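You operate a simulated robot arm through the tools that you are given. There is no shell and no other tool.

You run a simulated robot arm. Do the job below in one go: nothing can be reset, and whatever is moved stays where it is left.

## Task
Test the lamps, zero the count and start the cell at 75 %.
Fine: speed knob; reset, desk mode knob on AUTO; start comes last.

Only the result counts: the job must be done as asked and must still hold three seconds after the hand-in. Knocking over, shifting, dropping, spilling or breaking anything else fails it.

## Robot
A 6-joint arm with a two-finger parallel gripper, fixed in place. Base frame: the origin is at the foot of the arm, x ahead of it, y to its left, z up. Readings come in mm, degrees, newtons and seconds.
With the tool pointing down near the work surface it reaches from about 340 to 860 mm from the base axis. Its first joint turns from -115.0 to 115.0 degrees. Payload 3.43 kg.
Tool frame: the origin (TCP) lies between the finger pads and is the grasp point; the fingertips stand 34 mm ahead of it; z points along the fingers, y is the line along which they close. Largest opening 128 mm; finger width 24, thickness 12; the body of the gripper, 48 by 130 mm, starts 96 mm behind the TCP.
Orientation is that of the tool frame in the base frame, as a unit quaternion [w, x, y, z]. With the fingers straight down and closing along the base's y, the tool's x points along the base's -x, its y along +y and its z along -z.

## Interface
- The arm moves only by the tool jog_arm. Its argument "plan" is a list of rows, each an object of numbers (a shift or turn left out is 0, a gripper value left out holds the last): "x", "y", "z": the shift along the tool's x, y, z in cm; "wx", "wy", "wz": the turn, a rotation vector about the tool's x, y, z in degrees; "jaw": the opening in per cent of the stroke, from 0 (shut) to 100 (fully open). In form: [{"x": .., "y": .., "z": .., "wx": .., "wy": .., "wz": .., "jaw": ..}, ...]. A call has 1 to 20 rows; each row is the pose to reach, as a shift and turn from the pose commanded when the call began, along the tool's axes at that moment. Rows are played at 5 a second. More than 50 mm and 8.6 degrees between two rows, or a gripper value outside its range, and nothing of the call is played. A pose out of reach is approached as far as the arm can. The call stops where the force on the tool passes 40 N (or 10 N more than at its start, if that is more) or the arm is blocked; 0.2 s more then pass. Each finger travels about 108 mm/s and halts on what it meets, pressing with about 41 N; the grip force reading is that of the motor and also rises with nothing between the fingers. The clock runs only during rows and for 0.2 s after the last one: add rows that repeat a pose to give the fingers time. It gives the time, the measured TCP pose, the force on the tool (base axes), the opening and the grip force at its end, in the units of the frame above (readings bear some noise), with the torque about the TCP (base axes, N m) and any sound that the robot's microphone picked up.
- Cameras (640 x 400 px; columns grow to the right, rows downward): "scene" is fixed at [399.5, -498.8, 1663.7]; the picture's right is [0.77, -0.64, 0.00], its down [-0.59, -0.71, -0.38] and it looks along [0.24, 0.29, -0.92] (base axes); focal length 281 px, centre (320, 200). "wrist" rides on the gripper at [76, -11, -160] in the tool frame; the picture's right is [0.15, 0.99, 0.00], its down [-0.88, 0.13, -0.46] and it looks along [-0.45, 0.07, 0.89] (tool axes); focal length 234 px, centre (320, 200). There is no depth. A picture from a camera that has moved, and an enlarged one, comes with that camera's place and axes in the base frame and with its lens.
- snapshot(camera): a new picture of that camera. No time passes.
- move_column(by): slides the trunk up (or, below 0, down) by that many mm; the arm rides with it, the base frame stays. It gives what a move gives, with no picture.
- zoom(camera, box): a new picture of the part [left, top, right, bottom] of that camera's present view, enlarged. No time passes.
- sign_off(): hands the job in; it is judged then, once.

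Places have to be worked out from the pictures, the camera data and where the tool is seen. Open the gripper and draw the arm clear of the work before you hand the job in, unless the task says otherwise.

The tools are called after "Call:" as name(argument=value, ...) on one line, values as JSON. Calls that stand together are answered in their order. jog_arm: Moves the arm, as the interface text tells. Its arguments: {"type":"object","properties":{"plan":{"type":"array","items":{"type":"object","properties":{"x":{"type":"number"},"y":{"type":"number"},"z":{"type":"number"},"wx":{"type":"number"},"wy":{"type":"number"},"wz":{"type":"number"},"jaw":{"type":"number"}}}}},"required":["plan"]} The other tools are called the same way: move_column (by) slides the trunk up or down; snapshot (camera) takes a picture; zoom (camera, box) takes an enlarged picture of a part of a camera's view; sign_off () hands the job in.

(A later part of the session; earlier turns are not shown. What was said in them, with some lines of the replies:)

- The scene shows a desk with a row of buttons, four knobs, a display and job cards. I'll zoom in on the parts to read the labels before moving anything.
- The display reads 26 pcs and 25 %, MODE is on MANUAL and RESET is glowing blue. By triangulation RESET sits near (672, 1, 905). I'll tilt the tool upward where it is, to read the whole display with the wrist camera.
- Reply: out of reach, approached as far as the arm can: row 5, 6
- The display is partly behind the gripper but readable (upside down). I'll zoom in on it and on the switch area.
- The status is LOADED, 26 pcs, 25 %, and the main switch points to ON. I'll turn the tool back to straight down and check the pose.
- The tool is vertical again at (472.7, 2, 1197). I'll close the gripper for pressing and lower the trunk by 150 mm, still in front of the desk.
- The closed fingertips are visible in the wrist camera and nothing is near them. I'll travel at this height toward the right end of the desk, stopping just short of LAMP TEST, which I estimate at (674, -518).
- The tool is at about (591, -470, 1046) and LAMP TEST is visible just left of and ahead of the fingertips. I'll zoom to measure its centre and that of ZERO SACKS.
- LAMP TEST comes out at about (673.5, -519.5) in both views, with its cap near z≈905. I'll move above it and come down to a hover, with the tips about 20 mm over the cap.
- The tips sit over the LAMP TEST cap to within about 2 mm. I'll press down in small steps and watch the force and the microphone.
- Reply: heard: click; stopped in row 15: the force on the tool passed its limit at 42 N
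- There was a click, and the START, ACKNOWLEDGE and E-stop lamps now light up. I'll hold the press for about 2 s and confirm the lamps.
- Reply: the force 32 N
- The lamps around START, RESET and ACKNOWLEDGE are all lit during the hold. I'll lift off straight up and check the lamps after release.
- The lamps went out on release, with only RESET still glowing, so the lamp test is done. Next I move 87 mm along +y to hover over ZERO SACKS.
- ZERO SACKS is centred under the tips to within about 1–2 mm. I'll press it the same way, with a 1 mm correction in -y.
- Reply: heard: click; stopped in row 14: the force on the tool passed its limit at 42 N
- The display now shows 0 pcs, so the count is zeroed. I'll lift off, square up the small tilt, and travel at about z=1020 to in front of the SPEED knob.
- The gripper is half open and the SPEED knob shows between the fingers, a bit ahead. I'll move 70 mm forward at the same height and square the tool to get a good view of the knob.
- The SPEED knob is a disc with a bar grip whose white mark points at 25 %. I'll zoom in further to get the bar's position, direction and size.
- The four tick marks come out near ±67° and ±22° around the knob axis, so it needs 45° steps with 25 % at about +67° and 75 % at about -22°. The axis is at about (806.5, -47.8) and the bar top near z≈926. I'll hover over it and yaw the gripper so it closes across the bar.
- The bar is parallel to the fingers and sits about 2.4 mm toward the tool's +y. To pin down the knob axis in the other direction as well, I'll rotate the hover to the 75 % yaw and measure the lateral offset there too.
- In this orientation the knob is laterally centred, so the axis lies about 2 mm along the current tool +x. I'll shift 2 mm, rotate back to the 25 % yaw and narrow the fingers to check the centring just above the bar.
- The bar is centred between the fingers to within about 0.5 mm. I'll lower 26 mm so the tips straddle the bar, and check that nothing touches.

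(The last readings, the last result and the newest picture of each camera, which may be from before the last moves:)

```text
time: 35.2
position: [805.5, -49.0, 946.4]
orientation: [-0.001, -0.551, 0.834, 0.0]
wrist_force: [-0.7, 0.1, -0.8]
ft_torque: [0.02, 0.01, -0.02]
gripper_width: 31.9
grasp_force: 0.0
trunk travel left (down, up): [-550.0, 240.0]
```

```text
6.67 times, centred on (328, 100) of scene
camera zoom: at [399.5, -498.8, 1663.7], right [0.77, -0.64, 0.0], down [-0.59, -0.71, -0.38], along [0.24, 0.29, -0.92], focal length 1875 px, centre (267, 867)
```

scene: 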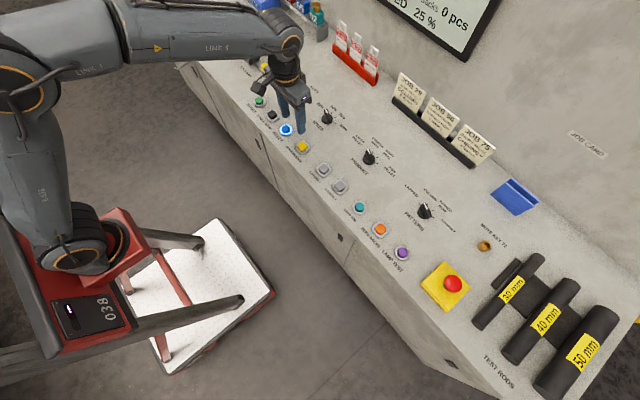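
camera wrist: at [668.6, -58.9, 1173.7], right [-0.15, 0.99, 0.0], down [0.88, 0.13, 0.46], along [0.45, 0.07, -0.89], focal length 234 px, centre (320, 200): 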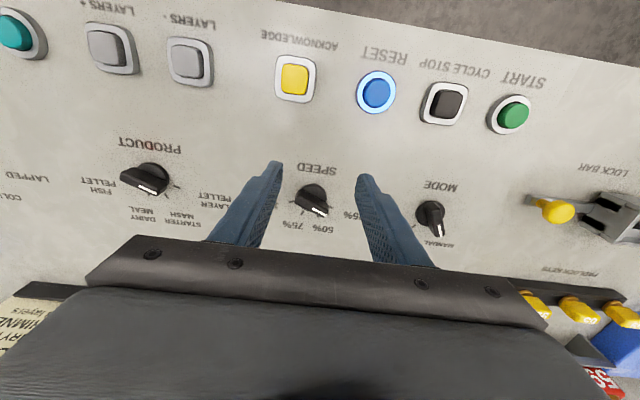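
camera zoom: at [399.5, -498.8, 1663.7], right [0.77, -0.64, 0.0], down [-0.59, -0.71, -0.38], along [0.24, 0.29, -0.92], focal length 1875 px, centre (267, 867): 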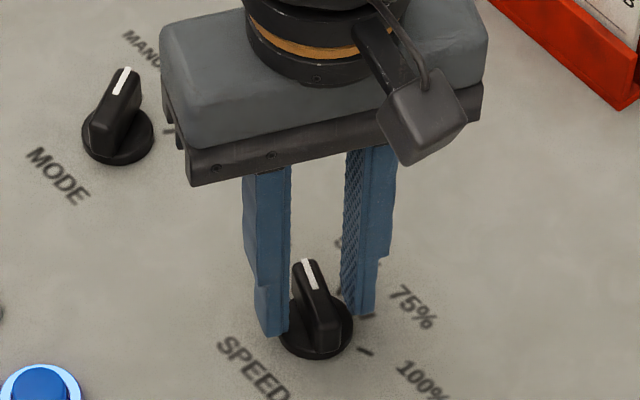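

The fingers straddle the bar without contact, at TCP z≈945. Now I close on the bar.

Call:
jog_arm(plan=[{"jaw": 16}, {"jaw": 12}, {"jaw": 8}, {"jaw": 0}, {"jaw": 0}, {"jaw": 0}])

Call:
zoom(camera="wrist", box=[240, 120, 400, 220])

```text
time: 36.6
position: [806.0, -49.1, 946.0]
orientation: [-0.001, -0.552, 0.834, -0.001]
wrist_force: [8.8, -2.3, 0.5]
ft_torque: [-0.01, -0.14, 0.01]
gripper_width: 14.1
grasp_force: 44.7
trunk travel left (down, up): [-550.0, 240.0]
```

```text
4.00 times, centred on (320, 170) of wrist
camera zoom: at [786.0, -122.8, 1104.2], right [-0.97, 0.25, 0.0], down [0.22, 0.86, 0.45], along [0.12, 0.44, -0.89], focal length 937 px, centre (320, 320)
```

zoom: 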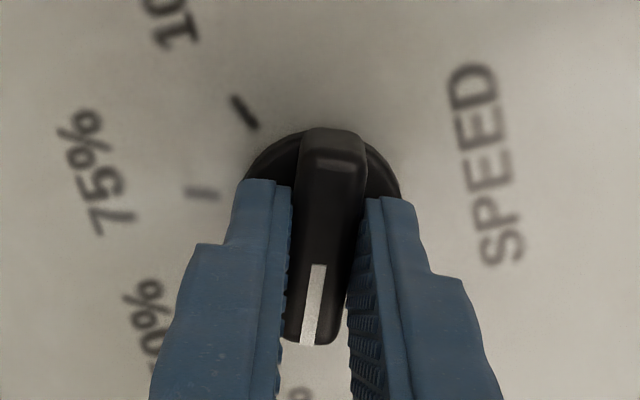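

The bar is gripped at 14.1 mm with a side load of only about 9 N, so I'm about 1 mm off in -x. I'll correct that 1 mm while turning the knob 90° clockwise to 75 %.

Call:
jog_arm(plan=[{"y": -0.1}, {"y": -0.1, "wz": 8.2}, {"y": -0.1, "wz": 16.4}, {"y": -0.1, "wz": 24.6}, {"y": -0.1, "wz": 32.8}, {"y": -0.1, "wz": 41}, {"y": -0.1, "wz": 49.2}, {"y": -0.1, "wz": 57.4}, {"y": -0.1, "wz": 65.6}, {"y": -0.1, "wz": 73.8}, {"y": -0.1, "wz": 82}, {"y": -0.1, "wz": 90}, {"y": -0.1, "wz": 90}])

Call:
zoom(camera="wrist", box=[240, 120, 400, 220])

Call:
snapshot(camera="scene")

```text
time: 39.4
position: [805.9, -50.5, 946.1]
orientation: [0.001, 0.2, 0.98, -0.001]
wrist_force: [0.9, -8.2, 12.4]
ft_torque: [0.01, 0.15, 0.01]
gripper_width: 13.6
grasp_force: 45.3
trunk travel left (down, up): [-550.0, 240.0]
```

```text
4.00 times, centred on (320, 170) of wrist
camera zoom: at [731.5, -30.0, 1104.0], right [0.25, 0.97, 0.0], down [0.86, -0.23, 0.46], along [0.44, -0.12, -0.89], focal length 937 px, centre (320, 320)
```

zoom: 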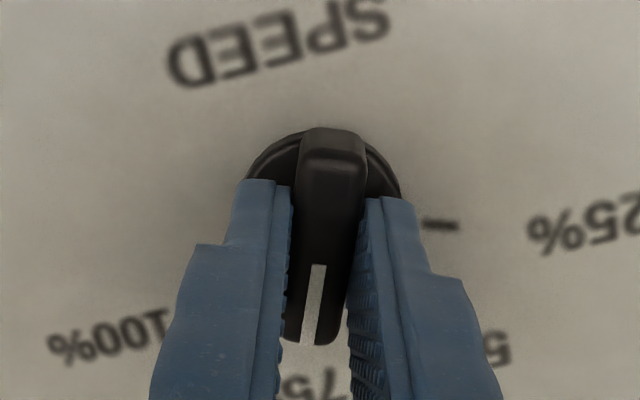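

```text
taken
```

scene: 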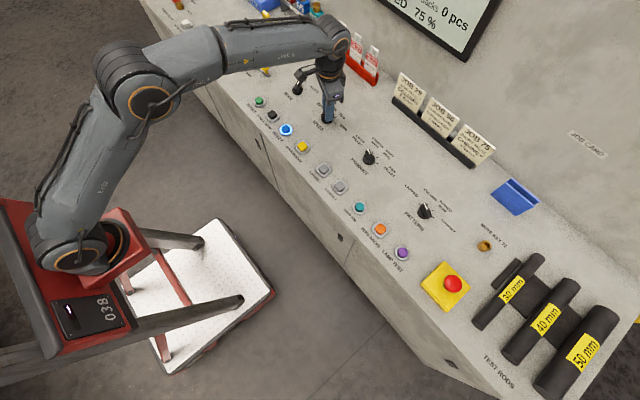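

The display now reads 75 %. I'll open the fingers and lift straight up, then check that the knob stayed on 75 %.

Call:
jog_arm(plan=[{"jaw": 14}, {"jaw": 20}, {"jaw": 28}, {"jaw": 28, "z": -1.0}, {"jaw": 28, "z": -3.0}, {"jaw": 28, "z": -6.0}, {"jaw": 28, "z": -6.0}])

Call:
zoom(camera="wrist", box=[220, 110, 420, 235])

Call:
snapshot(camera="scene")

```text
time: 41.0
position: [806.8, -49.4, 1006.1]
orientation: [-0.001, 0.199, 0.98, -0.001]
wrist_force: [-0.6, 0.6, -0.4]
ft_torque: [-0.01, 0.01, -0.03]
gripper_width: 35.5
grasp_force: 0.2
trunk travel left (down, up): [-550.0, 240.0]
```

```text
3.20 times, centred on (320, 172) of wrist
camera zoom: at [731.3, -29.1, 1164.6], right [0.25, 0.97, 0.0], down [0.86, -0.22, 0.46], along [0.44, -0.12, -0.89], focal length 749 px, centre (320, 288)
```

zoom: 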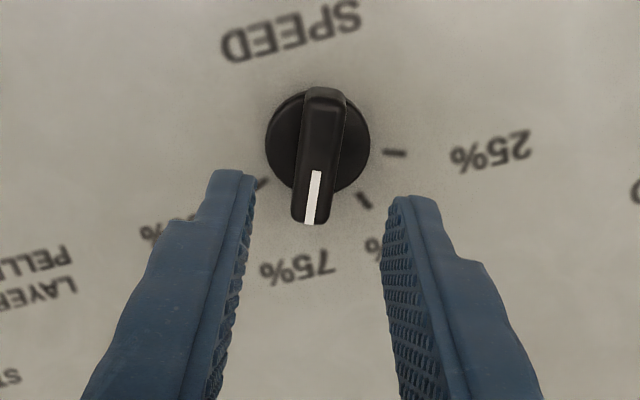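

```text
taken
```

scene: 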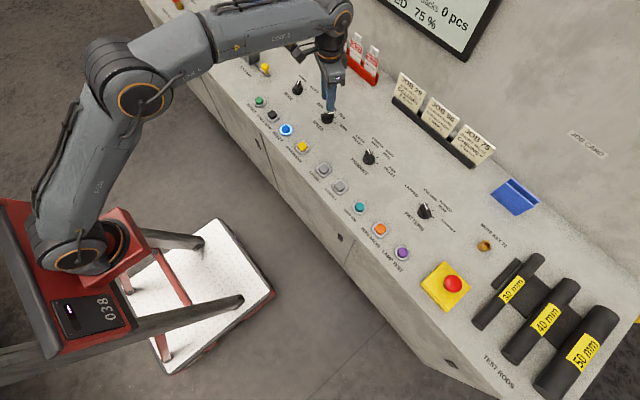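

SPEED rests on 75 %. The MODE knob should be at about (805.7, 110), pointing at MANUAL (about +22°), so I'll travel above it and yaw to match its bar.

Call:
jog_arm(plan=[{"x": 1.05, "y": 2.45, "wz": -7.6}, {"x": 2.1, "y": 4.9, "wz": -15.2}, {"x": 3.15, "y": 7.35, "wz": -22.8}, {"x": 4.2, "y": 9.8, "wz": -30.4}, {"x": 5.25, "y": 12.25, "wz": -38}, {"x": 6.29, "y": 14.68, "wz": -45.5}, {"x": 6.29, "y": 14.68, "wz": -45.5}])

Call:
zoom(camera="wrist", box=[220, 110, 420, 235])

Call:
zoom(camera="scene", box=[240, 50, 400, 150])

```text
time: 42.6
position: [803.5, 110.1, 1006.3]
orientation: [-0.001, -0.195, 0.981, -0.001]
wrist_force: [0.2, 0.5, 1.0]
ft_torque: [0.0, 0.02, -0.01]
gripper_width: 35.9
grasp_force: 0.2
trunk travel left (down, up): [-550.0, 240.0]
```

```text
3.20 times, centred on (320, 172) of wrist
camera zoom: at [738.0, 72.3, 1164.5], right [-0.51, 0.86, 0.0], down [0.76, 0.46, 0.45], along [0.39, 0.23, -0.89], focal length 749 px, centre (320, 288)
```

zoom: 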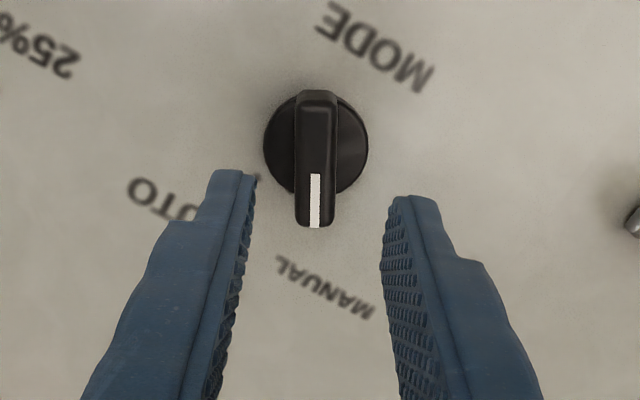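

```text
4.00 times, centred on (320, 100) of scene
camera zoom: at [399.5, -498.8, 1663.7], right [0.77, -0.64, 0.0], down [-0.59, -0.71, -0.38], along [0.24, 0.29, -0.92], focal length 1125 px, centre (320, 600)
```

zoom: 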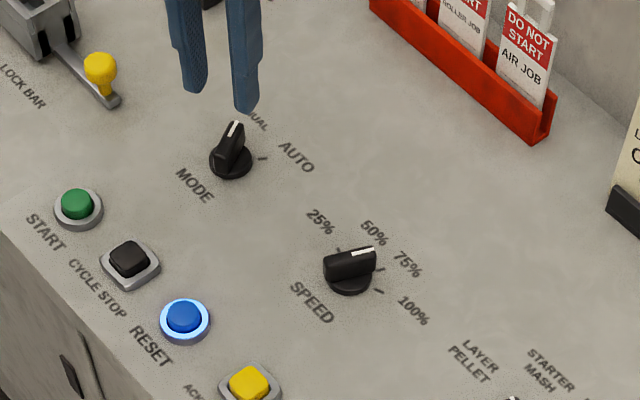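

The MODE bar is rotated about 8° more than my fingers, so MANUAL is at about +30°. I'll open the fingers wider to see the AUTO tick and measure the throw.

Call:
jog_arm(plan=[{"jaw": 60}, {"jaw": 60}, {"jaw": 60}])

Call:
zoom(camera="wrist", box=[240, 110, 400, 210])

Call:
zoom(camera="scene", box=[266, 65, 330, 105])

```text
time: 43.4
position: [802.6, 111.0, 1005.3]
orientation: [0.001, -0.195, 0.981, 0.0]
wrist_force: [0.5, 0.7, 0.0]
ft_torque: [-0.01, 0.01, -0.02]
gripper_width: 76.8
grasp_force: 0.2
trunk travel left (down, up): [-550.0, 240.0]
```

```text
4.00 times, centred on (320, 160) of wrist
camera zoom: at [737.9, 72.4, 1164.5], right [-0.51, 0.86, 0.0], down [0.76, 0.46, 0.45], along [0.39, 0.23, -0.89], focal length 937 px, centre (320, 360)
```

zoom: 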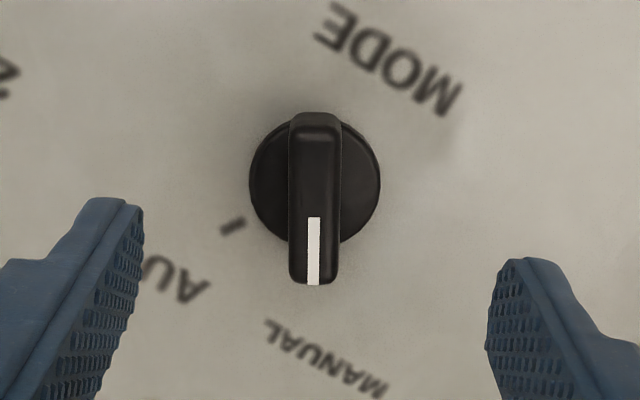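

```text
10.00 times, centred on (298, 85) of scene
camera zoom: at [399.5, -498.8, 1663.7], right [0.77, -0.64, 0.0], down [-0.59, -0.71, -0.38], along [0.24, 0.29, -0.92], focal length 2812 px, centre (540, 1350)
```

zoom: 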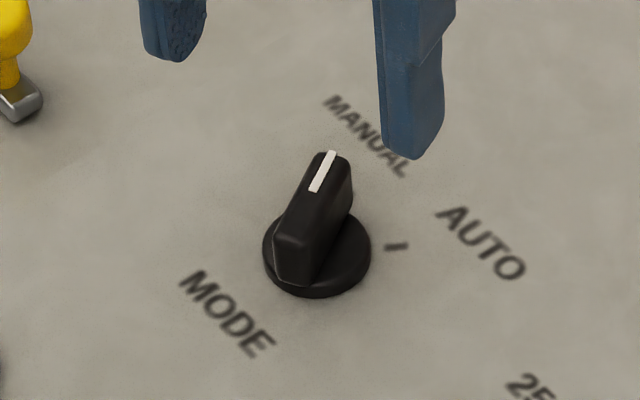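

MANUAL sits at about +30° and the AUTO tick at about -28°. I'll turn the gripper 7° more to align, shift about 1.3 mm to centre, and descend to just above the bar for a check.

Call:
jog_arm(plan=[{"x": 0.07, "y": -0.13, "wz": -7.2, "jaw": 26}, {"x": 0.07, "y": -0.13, "z": 2.0, "wz": -7.2, "jaw": 26}, {"x": 0.07, "y": -0.13, "z": 3.5, "wz": -7.2, "jaw": 26}, {"x": 0.07, "y": -0.13, "z": 3.5, "wz": -7.2, "jaw": 26}])

Call:
zoom(camera="wrist", box=[240, 120, 400, 220])

```text
time: 44.4
position: [804.1, 108.9, 970.1]
orientation: [0.0, -0.257, 0.966, -0.001]
wrist_force: [0.5, -1.0, 0.3]
ft_torque: [0.0, 0.02, -0.02]
gripper_width: 33.4
grasp_force: 0.1
trunk travel left (down, up): [-550.0, 240.0]
```

```text
4.00 times, centred on (320, 170) of wrist
camera zoom: at [743.6, 62.5, 1128.1], right [-0.62, 0.79, 0.0], down [0.7, 0.55, 0.45], along [0.36, 0.28, -0.89], focal length 937 px, centre (320, 320)
```

zoom: 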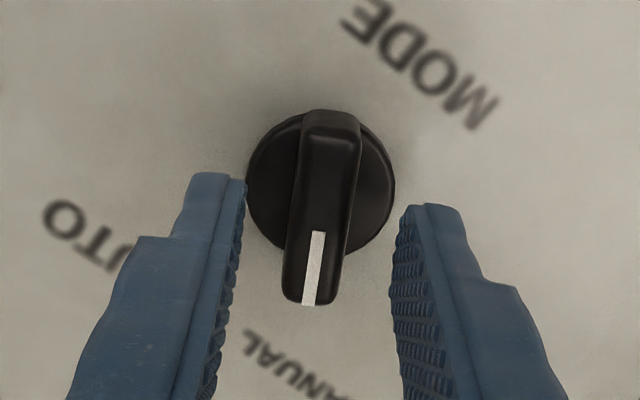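

The MODE bar is centred laterally and aligned with the fingers, and the axis is about 2 mm farther away. I'll shift 1.5 mm forward, lower 25 mm and grip the bar.

Call:
jog_arm(plan=[{"x": -0.15, "z": 0.6}, {"x": -0.15, "z": 1.2}, {"x": -0.15, "z": 1.7}, {"x": -0.15, "z": 2.1}, {"x": -0.15, "z": 2.5}, {"x": -0.15, "z": 2.5}, {"x": -0.15, "z": 2.5, "jaw": 16}, {"x": -0.15, "z": 2.5, "jaw": 12}, {"x": -0.15, "z": 2.5, "jaw": 8}, {"x": -0.15, "z": 2.5, "jaw": 0}, {"x": -0.15, "z": 2.5, "jaw": 0}, {"x": -0.15, "z": 2.5, "jaw": 0}])

Call:
zoom(camera="wrist", box=[240, 120, 400, 220])

```text
time: 47.0
position: [805.8, 110.8, 944.7]
orientation: [-0.001, -0.256, 0.967, 0.0]
wrist_force: [-5.2, 5.6, -0.7]
ft_torque: [0.17, 0.33, -0.02]
gripper_width: 13.7
grasp_force: 45.1
trunk travel left (down, up): [-550.0, 240.0]
```

```text
4.00 times, centred on (320, 170) of wrist
camera zoom: at [745.8, 63.9, 1103.5], right [-0.62, 0.79, 0.0], down [0.7, 0.55, 0.45], along [0.36, 0.28, -0.89], focal length 937 px, centre (320, 320)
```

zoom: 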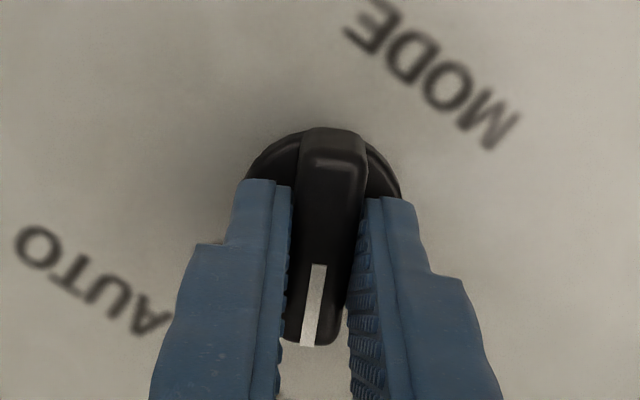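

The MODE bar is gripped at 13.7 mm with a light side load of about 7 N. I'll shift 1 mm to relieve it and turn 59° clockwise toward AUTO.

Call:
jog_arm(plan=[{"y": 0.1}, {"y": 0.1, "wz": 8}, {"y": 0.1, "wz": 16}, {"y": 0.1, "wz": 24}, {"y": 0.1, "wz": 32}, {"y": 0.1, "wz": 40}, {"y": 0.1, "wz": 48}, {"y": 0.1, "wz": 55}, {"y": 0.1, "wz": 59}, {"y": 0.1, "wz": 59}])

Call:
zoom(camera="wrist", box=[240, 120, 400, 220])

Call:
snapshot(camera="scene")

```text
time: 49.2
position: [804.9, 110.2, 944.8]
orientation: [0.001, 0.254, 0.967, -0.001]
wrist_force: [-1.6, -6.9, 1.6]
ft_torque: [-0.06, 0.04, 0.0]
gripper_width: 13.8
grasp_force: 45.3
trunk travel left (down, up): [-550.0, 240.0]
```

```text
4.00 times, centred on (320, 170) of wrist
camera zoom: at [734.4, 137.9, 1103.4], right [0.36, 0.93, 0.0], down [0.83, -0.32, 0.46], along [0.43, -0.17, -0.89], focal length 937 px, centre (320, 320)
```

zoom: 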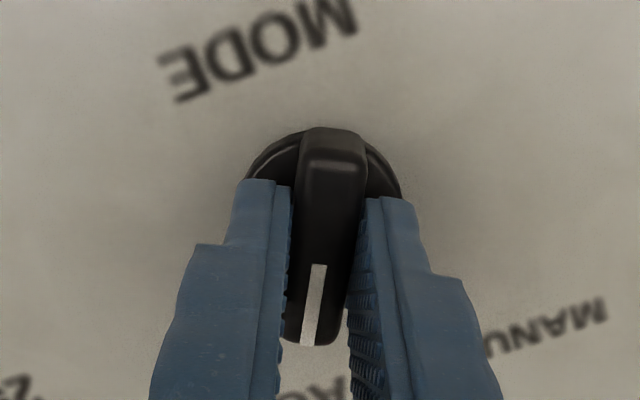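

```text
taken
```

scene: 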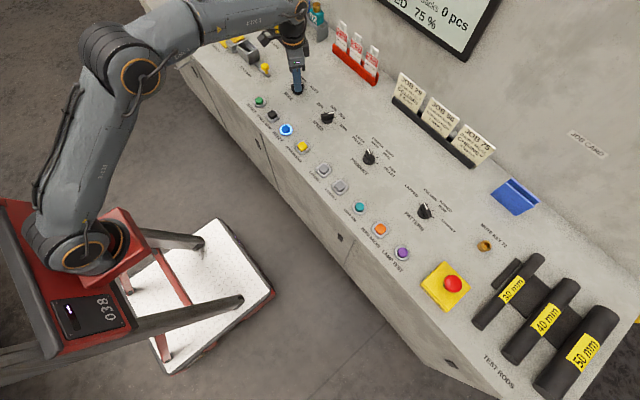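

The knob turned to about -30° with low force. I'll release, lift and check where the pointer rests relative to the AUTO tick.

Call:
jog_arm(plan=[{"jaw": 14}, {"jaw": 20}, {"jaw": 28}, {"jaw": 28, "z": -1.0}, {"jaw": 28, "z": -3.0}, {"jaw": 50, "z": -6.0}, {"jaw": 50, "z": -6.0}, {"jaw": 50, "z": -6.0}])

Call:
zoom(camera="wrist", box=[240, 110, 400, 210])

Call:
zoom(camera="scene", box=[240, 50, 400, 150])

```text
time: 51.0
position: [806.0, 111.6, 1006.4]
orientation: [0.0, 0.252, 0.968, -0.001]
wrist_force: [-0.1, -0.4, -0.8]
ft_torque: [0.02, -0.02, 0.05]
gripper_width: 63.9
grasp_force: 0.1
trunk travel left (down, up): [-550.0, 240.0]
```

```text
4.00 times, centred on (320, 160) of wrist
camera zoom: at [734.2, 139.5, 1164.0], right [0.36, 0.93, 0.0], down [0.83, -0.32, 0.46], along [0.43, -0.16, -0.89], focal length 937 px, centre (320, 360)
```

zoom: 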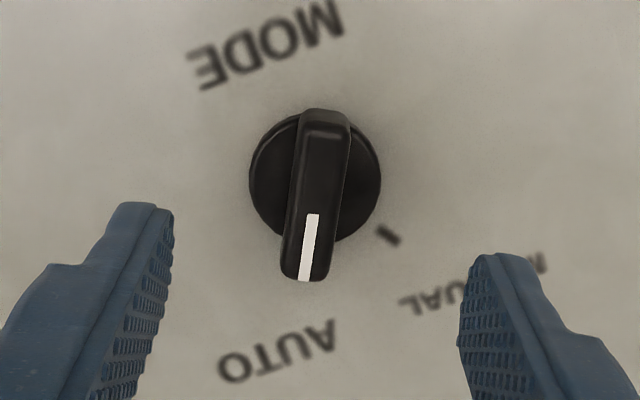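

```text
4.00 times, centred on (320, 100) of scene
camera zoom: at [399.5, -498.8, 1663.7], right [0.77, -0.64, 0.0], down [-0.59, -0.71, -0.38], along [0.24, 0.29, -0.92], focal length 1125 px, centre (320, 600)
```

zoom: 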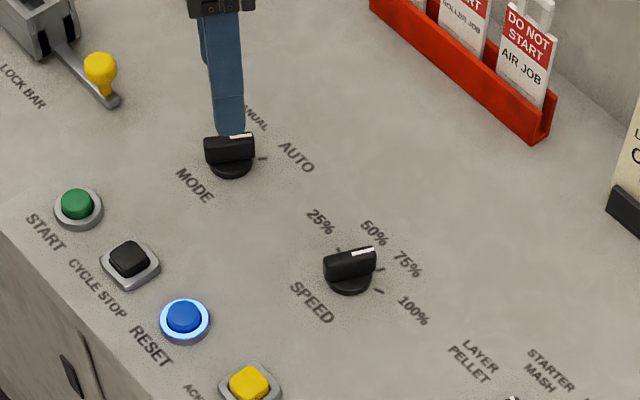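

MODE now points to AUTO and the RESET lamp is still on. I'll close the fingers, square up and move over RESET at about (673, 1.5).

Call:
jog_arm(plan=[{"jaw": 0, "x": 1.5, "y": -4.0, "wz": -7}, {"jaw": 0, "x": 3.1, "y": -8.0, "wz": -14}, {"jaw": 0, "x": 4.6, "y": -12.0, "wz": -21}, {"jaw": 0, "x": 6.16, "y": -16.0, "wz": -29.3}, {"jaw": 0, "x": 6.16, "y": -16.0, "wz": -29.3, "z": 2.5}, {"jaw": 0, "x": 6.16, "y": -16.0, "wz": -29.3, "z": 4.0}, {"jaw": 0, "x": 6.16, "y": -16.0, "wz": -29.3, "z": 4.0}])

Call:
zoom(camera="wrist", box=[240, 110, 400, 210])

Call:
snapshot(camera="wrist")

```text
time: 52.6
position: [673.8, 3.2, 965.9]
orientation: [0.0, -0.001, 1.0, -0.001]
wrist_force: [0.2, -0.1, -0.5]
ft_torque: [0.02, 0.02, 0.0]
gripper_width: 0.3
grasp_force: 32.7
trunk travel left (down, up): [-550.0, 240.0]
```

```text
4.00 times, centred on (320, 160) of wrist
camera zoom: at [597.9, -7.4, 1124.0], right [-0.15, 0.99, 0.0], down [0.88, 0.13, 0.46], along [0.45, 0.07, -0.89], focal length 937 px, centre (320, 360)
```

zoom: 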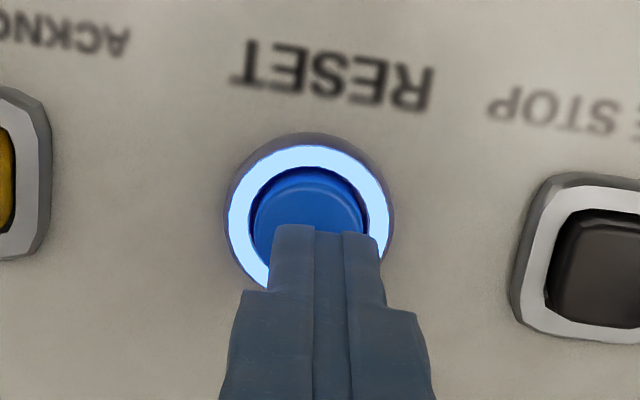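

```text
taken
camera wrist: at [597.9, -7.4, 1124.0], right [-0.15, 0.99, 0.0], down [0.88, 0.13, 0.46], along [0.45, 0.07, -0.89], focal length 234 px, centre (320, 200)
```

wrist: 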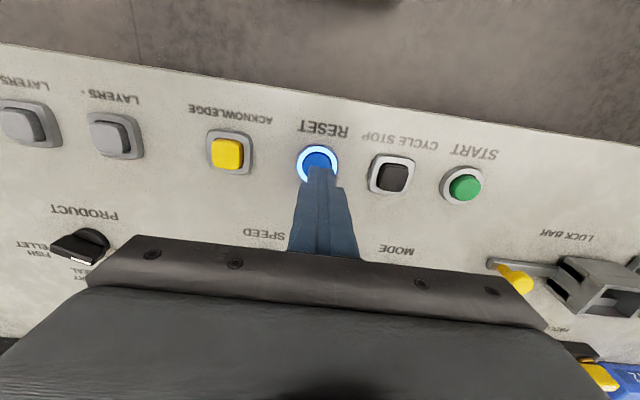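

RESET is about 4 mm to the left (-y) of the tips and 1 mm nearer to me. I'll correct by that and press in small steps.

Call:
jog_arm(plan=[{"x": 0.1, "y": -0.4}, {"x": 0.1, "y": -0.4, "z": 0.8}, {"x": 0.1, "y": -0.4, "z": 1.4}, {"x": 0.1, "y": -0.4, "z": 1.8}, {"x": 0.1, "y": -0.4, "z": 2.0}, {"x": 0.1, "y": -0.4, "z": 2.2}, {"x": 0.1, "y": -0.4, "z": 2.3}, {"x": 0.1, "y": -0.4, "z": 2.4}, {"x": 0.1, "y": -0.4, "z": 2.5}, {"x": 0.1, "y": -0.4, "z": 2.6}, {"x": 0.1, "y": -0.4, "z": 2.7}, {"x": 0.1, "y": -0.4, "z": 2.8}, {"x": 0.1, "y": -0.4, "z": 2.9}, {"x": 0.1, "y": -0.4, "z": 3.0}, {"x": 0.1, "y": -0.4, "z": 3.1}, {"x": 0.1, "y": -0.4, "z": 3.2}])

Call:
snapshot(camera="scene")

Call:
zoom(camera="wrist", box=[240, 110, 400, 210])

```text
time: 55.1
position: [672.9, -3.2, 942.4]
orientation: [0.004, 0.0, 1.0, -0.001]
wrist_force: [-8.2, 0.5, 19.1]
ft_torque: [0.07, 0.34, 0.02]
gripper_width: 0.0
grasp_force: 32.7
trunk travel left (down, up): [-550.0, 240.0]
heard: click
stopped in row 12: the force on the tool passed its limit at 42 N (the readings are from after the stop); the commanded pose is now the measured one
```

```text
taken
```

scene: 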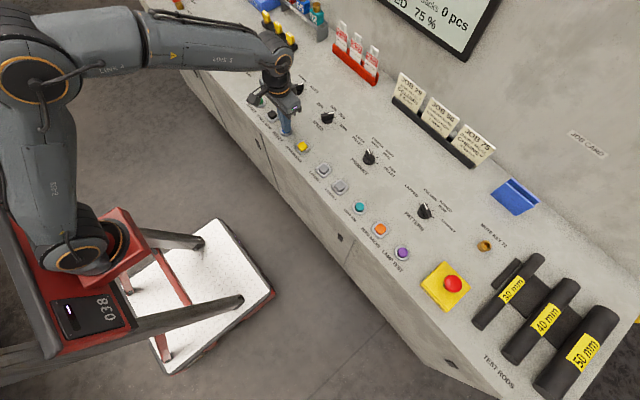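

```text
4.00 times, centred on (320, 160) of wrist
camera zoom: at [596.2, -13.3, 1100.3], right [-0.15, 0.99, 0.0], down [0.88, 0.13, 0.46], along [0.46, 0.07, -0.89], focal length 937 px, centre (320, 360)
```

zoom: 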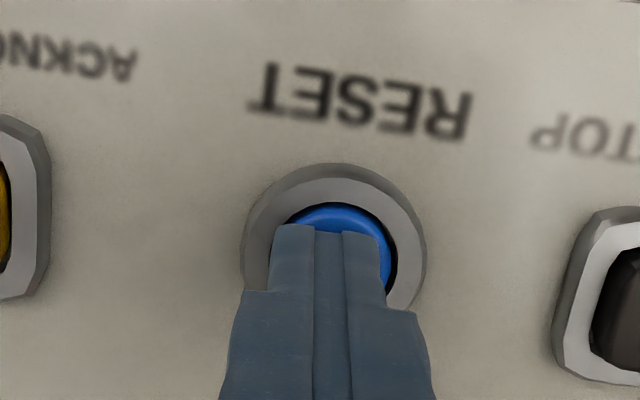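

Click heard, and the RESET lamp has gone out. I'll lift off and check the whole desk and display before the start press.

Call:
jog_arm(plan=[{"z": -0.5}, {"z": -1.0}, {"z": -2.5}, {"z": -5.0}, {"z": -5.0}])

Call:
snapshot(camera="wrist")

Call:
zoom(camera="scene", box=[230, 0, 550, 200])

```text
time: 56.4
position: [672.0, -2.3, 991.7]
orientation: [0.003, 0.0, 1.0, -0.002]
wrist_force: [0.2, -0.3, 0.7]
ft_torque: [-0.04, 0.0, 0.0]
gripper_width: 0.0
grasp_force: 33.2
trunk travel left (down, up): [-550.0, 240.0]
```

```text
taken
camera wrist: at [595.8, -13.0, 1149.4], right [-0.15, 0.99, 0.0], down [0.88, 0.13, 0.46], along [0.46, 0.07, -0.89], focal length 234 px, centre (320, 200)
```

wrist: 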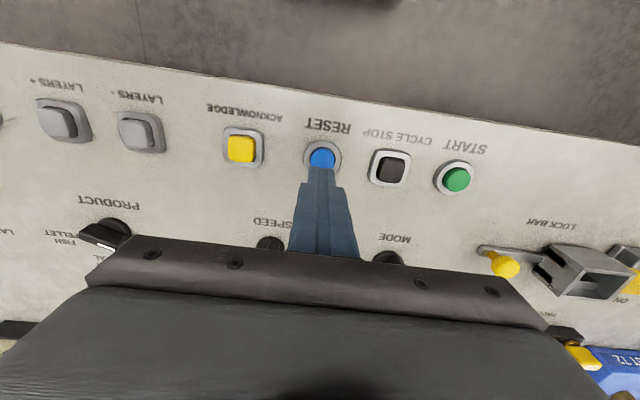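

```text
2.00 times, centred on (390, 100) of scene
camera zoom: at [399.5, -498.8, 1663.7], right [0.77, -0.64, 0.0], down [-0.59, -0.71, -0.38], along [0.24, 0.29, -0.92], focal length 562 px, centre (180, 400)
```

zoom: 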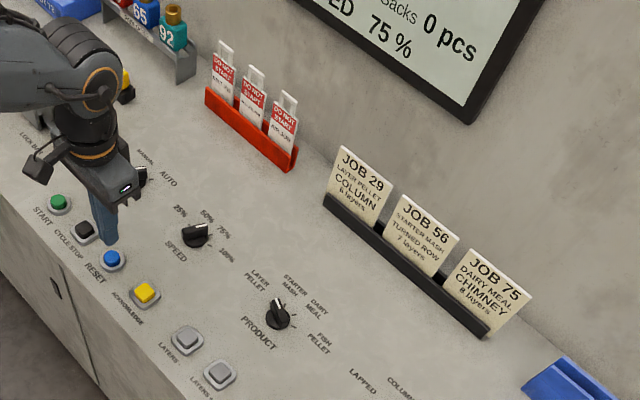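

The display reads 0 pcs and 75 %, MODE is on AUTO and RESET is clear. I'll move 157 mm along +y over START, passing well above CYCLE STOP.

Call:
jog_arm(plan=[{"x": -0.04, "y": 3.95}, {"x": -0.08, "y": 7.9}, {"x": -0.12, "y": 11.8}, {"x": -0.15, "y": 15.7}, {"x": -0.15, "y": 15.7, "z": 2.5}, {"x": -0.15, "y": 15.7, "z": 2.5}])

Call:
zoom(camera="wrist", box=[240, 110, 400, 210])

Call:
zoom(camera="scene", box=[230, 40, 390, 140])

```text
time: 57.8
position: [674.1, 154.3, 963.6]
orientation: [0.002, 0.0, 1.0, -0.001]
wrist_force: [0.9, 0.4, -1.4]
ft_torque: [-0.02, 0.05, 0.0]
gripper_width: 0.0
grasp_force: 33.2
trunk travel left (down, up): [-550.0, 240.0]
```

```text
4.00 times, centred on (320, 160) of wrist
camera zoom: at [598.3, 143.6, 1121.6], right [-0.15, 0.99, 0.0], down [0.88, 0.13, 0.46], along [0.46, 0.07, -0.89], focal length 937 px, centre (320, 360)
```

zoom: 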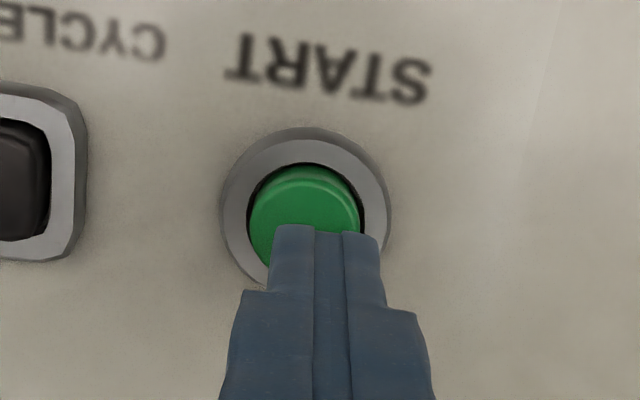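

```text
4.00 times, centred on (310, 90) of scene
camera zoom: at [399.5, -498.8, 1663.7], right [0.77, -0.64, 0.0], down [-0.59, -0.71, -0.38], along [0.24, 0.29, -0.92], focal length 1125 px, centre (360, 640)
```

zoom: 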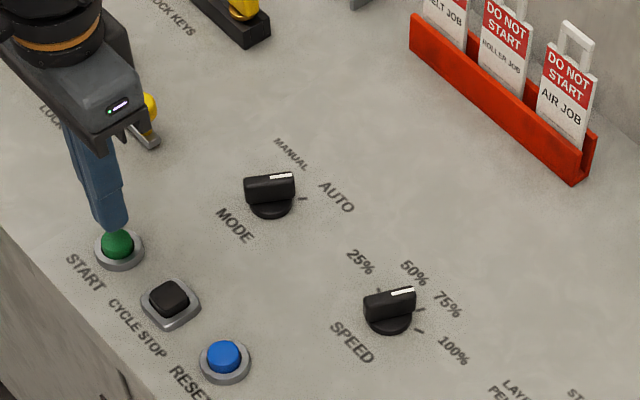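

START is about 4 mm left and 2 mm nearer than the tips. I'll correct for that and press it as the last action.

Call:
jog_arm(plan=[{"x": 0.2, "y": -0.4}, {"x": 0.2, "y": -0.4, "z": 0.8}, {"x": 0.2, "y": -0.4, "z": 1.4}, {"x": 0.2, "y": -0.4, "z": 1.7}, {"x": 0.2, "y": -0.4, "z": 1.9}, {"x": 0.2, "y": -0.4, "z": 2.0}, {"x": 0.2, "y": -0.4, "z": 2.1}, {"x": 0.2, "y": -0.4, "z": 2.2}, {"x": 0.2, "y": -0.4, "z": 2.3}, {"x": 0.2, "y": -0.4, "z": 2.4}, {"x": 0.2, "y": -0.4, "z": 2.5}, {"x": 0.2, "y": -0.4, "z": 2.6}, {"x": 0.2, "y": -0.4, "z": 2.7}, {"x": 0.2, "y": -0.4, "z": 2.8}, {"x": 0.2, "y": -0.4, "z": 2.9}, {"x": 0.2, "y": -0.4, "z": 3.0}])

Call:
snapshot(camera="scene")

Call:
zoom(camera="wrist", box=[240, 110, 400, 210])

```text
time: 60.6
position: [673.3, 150.2, 942.3]
orientation: [0.005, 0.0, 1.0, 0.0]
wrist_force: [-6.8, -3.8, 19.9]
ft_torque: [-0.16, 0.32, 0.04]
gripper_width: 0.0
grasp_force: 32.9
trunk travel left (down, up): [-550.0, 240.0]
heard: click
stopped in row 14: the force on the tool passed its limit at 42 N (the readings are from after the stop); the commanded pose is now the measured one
```

```text
taken
```

scene: 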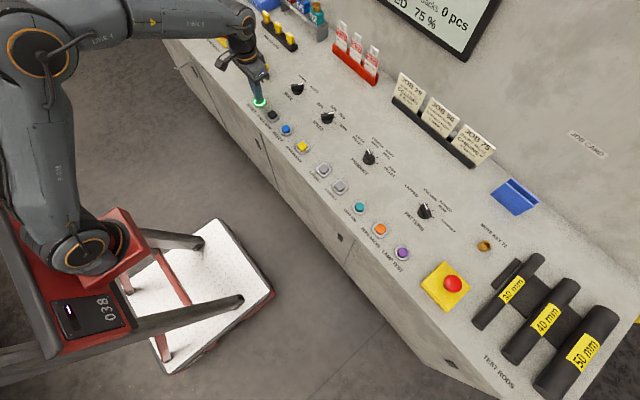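

```text
4.00 times, centred on (320, 160) of wrist
camera zoom: at [596.5, 139.4, 1100.0], right [-0.15, 0.99, 0.0], down [0.88, 0.13, 0.47], along [0.46, 0.07, -0.89], focal length 937 px, centre (320, 360)
```

zoom: 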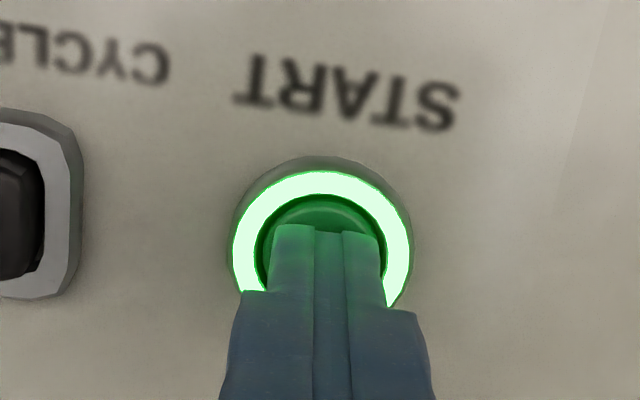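

START clicked and its ring is lit green. I'll lift off, draw the arm back clear of the desk and open the gripper.

Call:
jog_arm(plan=[{"z": -0.5}, {"z": -1.0}, {"z": -3.0}, {"z": -6.0}, {"z": -9.0}, {"z": -10.0, "x": 4.0}, {"z": -10.0, "x": 8.5}, {"z": -10.0, "x": 13.0}, {"z": -10.0, "x": 17.5}, {"z": -10.0, "x": 19.5, "jaw": 50}, {"z": -10.0, "x": 19.5, "jaw": 100}, {"z": -10.0, "x": 19.5, "jaw": 100}, {"z": -10.0, "x": 19.5, "jaw": 100}])

Call:
snapshot(camera="scene")

Call:
zoom(camera="scene", box=[230, 0, 550, 200])

Call:
snapshot(camera="wrist")

```text
time: 63.4
position: [477.9, 150.8, 1038.5]
orientation: [0.004, 0.0, 1.0, 0.0]
wrist_force: [0.3, -0.5, -0.6]
ft_torque: [0.06, -0.01, -0.01]
gripper_width: 128.1
grasp_force: 0.1
trunk travel left (down, up): [-550.0, 240.0]
```

```text
taken
```

scene: 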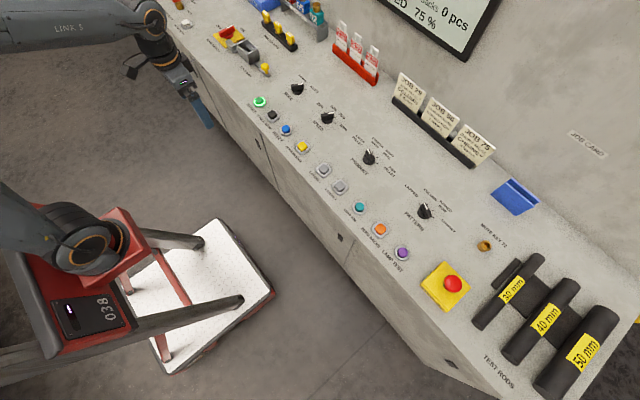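

```text
2.00 times, centred on (390, 100) of scene
camera zoom: at [399.5, -498.8, 1663.7], right [0.77, -0.64, 0.0], down [-0.59, -0.71, -0.38], along [0.24, 0.29, -0.92], focal length 562 px, centre (180, 400)
```

zoom: 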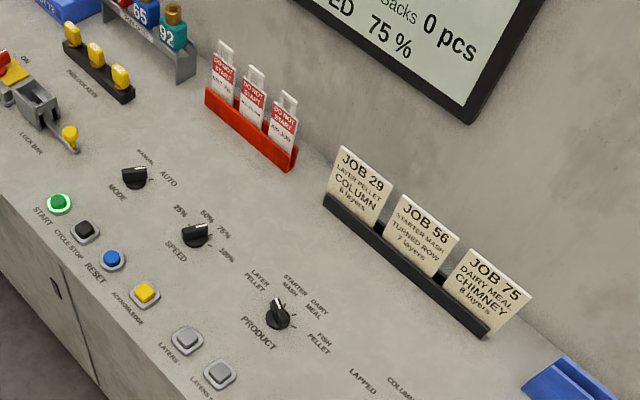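

```text
taken
camera wrist: at [400.8, 140.1, 1194.7], right [-0.15, 0.99, 0.0], down [0.88, 0.13, 0.46], along [0.46, 0.07, -0.89], focal length 234 px, centre (320, 200)
```

wrist: 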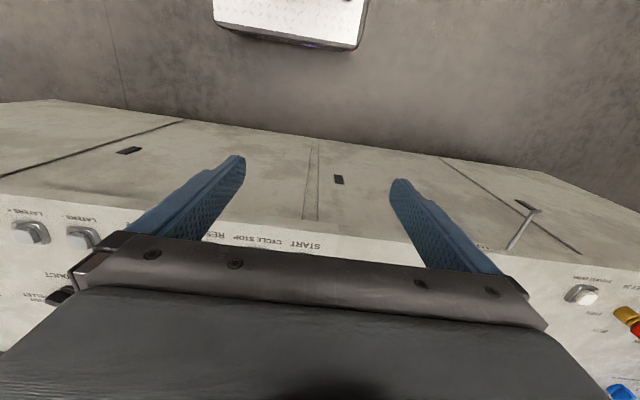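

The START lamp stays lit, the display shows 0 pcs and 75 %, MODE is on AUTO and the arm is clear with the gripper open. I'll wait about 3 s and confirm that everything holds.

Call:
jog_arm(plan=[{"z": 0}, {"z": 0}, {"z": 0}, {"z": 0}, {"z": 0}, {"z": 0}, {"z": 0}, {"z": 0}, {"z": 0}, {"z": 0}, {"z": 0}, {"z": 0}, {"z": 0}, {"z": 0}, {"z": 0}, {"z": 0}])

Call:
zoom(camera="scene", box=[230, 0, 550, 200])

Call:
zoom(camera="scene", box=[240, 60, 368, 140])

```text
time: 66.8
position: [478.5, 150.7, 1036.7]
orientation: [0.004, 0.0, 1.0, 0.0]
wrist_force: [0.4, -0.4, -0.8]
ft_torque: [-0.02, 0.02, -0.01]
gripper_width: 127.9
grasp_force: 0.0
trunk travel left (down, up): [-550.0, 240.0]
```

```text
2.00 times, centred on (390, 100) of scene
camera zoom: at [399.5, -498.8, 1663.7], right [0.77, -0.64, 0.0], down [-0.59, -0.71, -0.38], along [0.24, 0.29, -0.92], focal length 562 px, centre (180, 400)
```

zoom: 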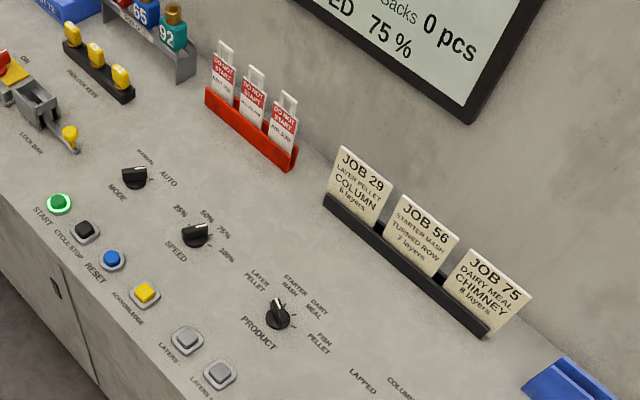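

```text
5.00 times, centred on (304, 100) of scene
camera zoom: at [399.5, -498.8, 1663.7], right [0.77, -0.64, 0.0], down [-0.59, -0.71, -0.38], along [0.24, 0.29, -0.92], focal length 1406 px, centre (400, 700)
```

zoom: 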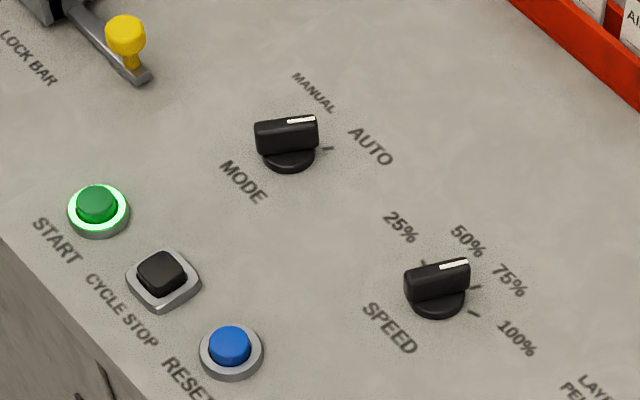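

After more than 3 s START is still lit, the count is 0, speed is 75 %, MODE is on AUTO and RESET is clear. Nothing else has moved, so I'm handing the job in.

Call:
sign_off()

```text
The job is handed in.
```

The cell is started at 75 %, with the lamps tested and the sack count zeroed. I watched for about 3 s after the start and everything held.

- **Lamp test:** I held the button for about 2 s. The lamps on START, RESET, ACKNOWLEDGE and the emergency stop lit, and went out on release.
- **Count:** the display went from 26 pcs to 0 pcs.
- **Speed:** the knob is on 75 %, and the display shows 75 %.
- **Mode:** the desk knob points to AUTO. I judged this from the pointer, because the part of the display I could read doesn't show the mode.
- **Reset:** its lamp was on at the beginning and went out when I pressed it.
- **Start:** pressed last, and its lamp stays lit. The status line still looks the same as before (it read LOADED at the beginning), so I went by the START lamp to judge that the cell is running.

I saw nothing else moved. The arm is back clear of the desk with the gripper open.
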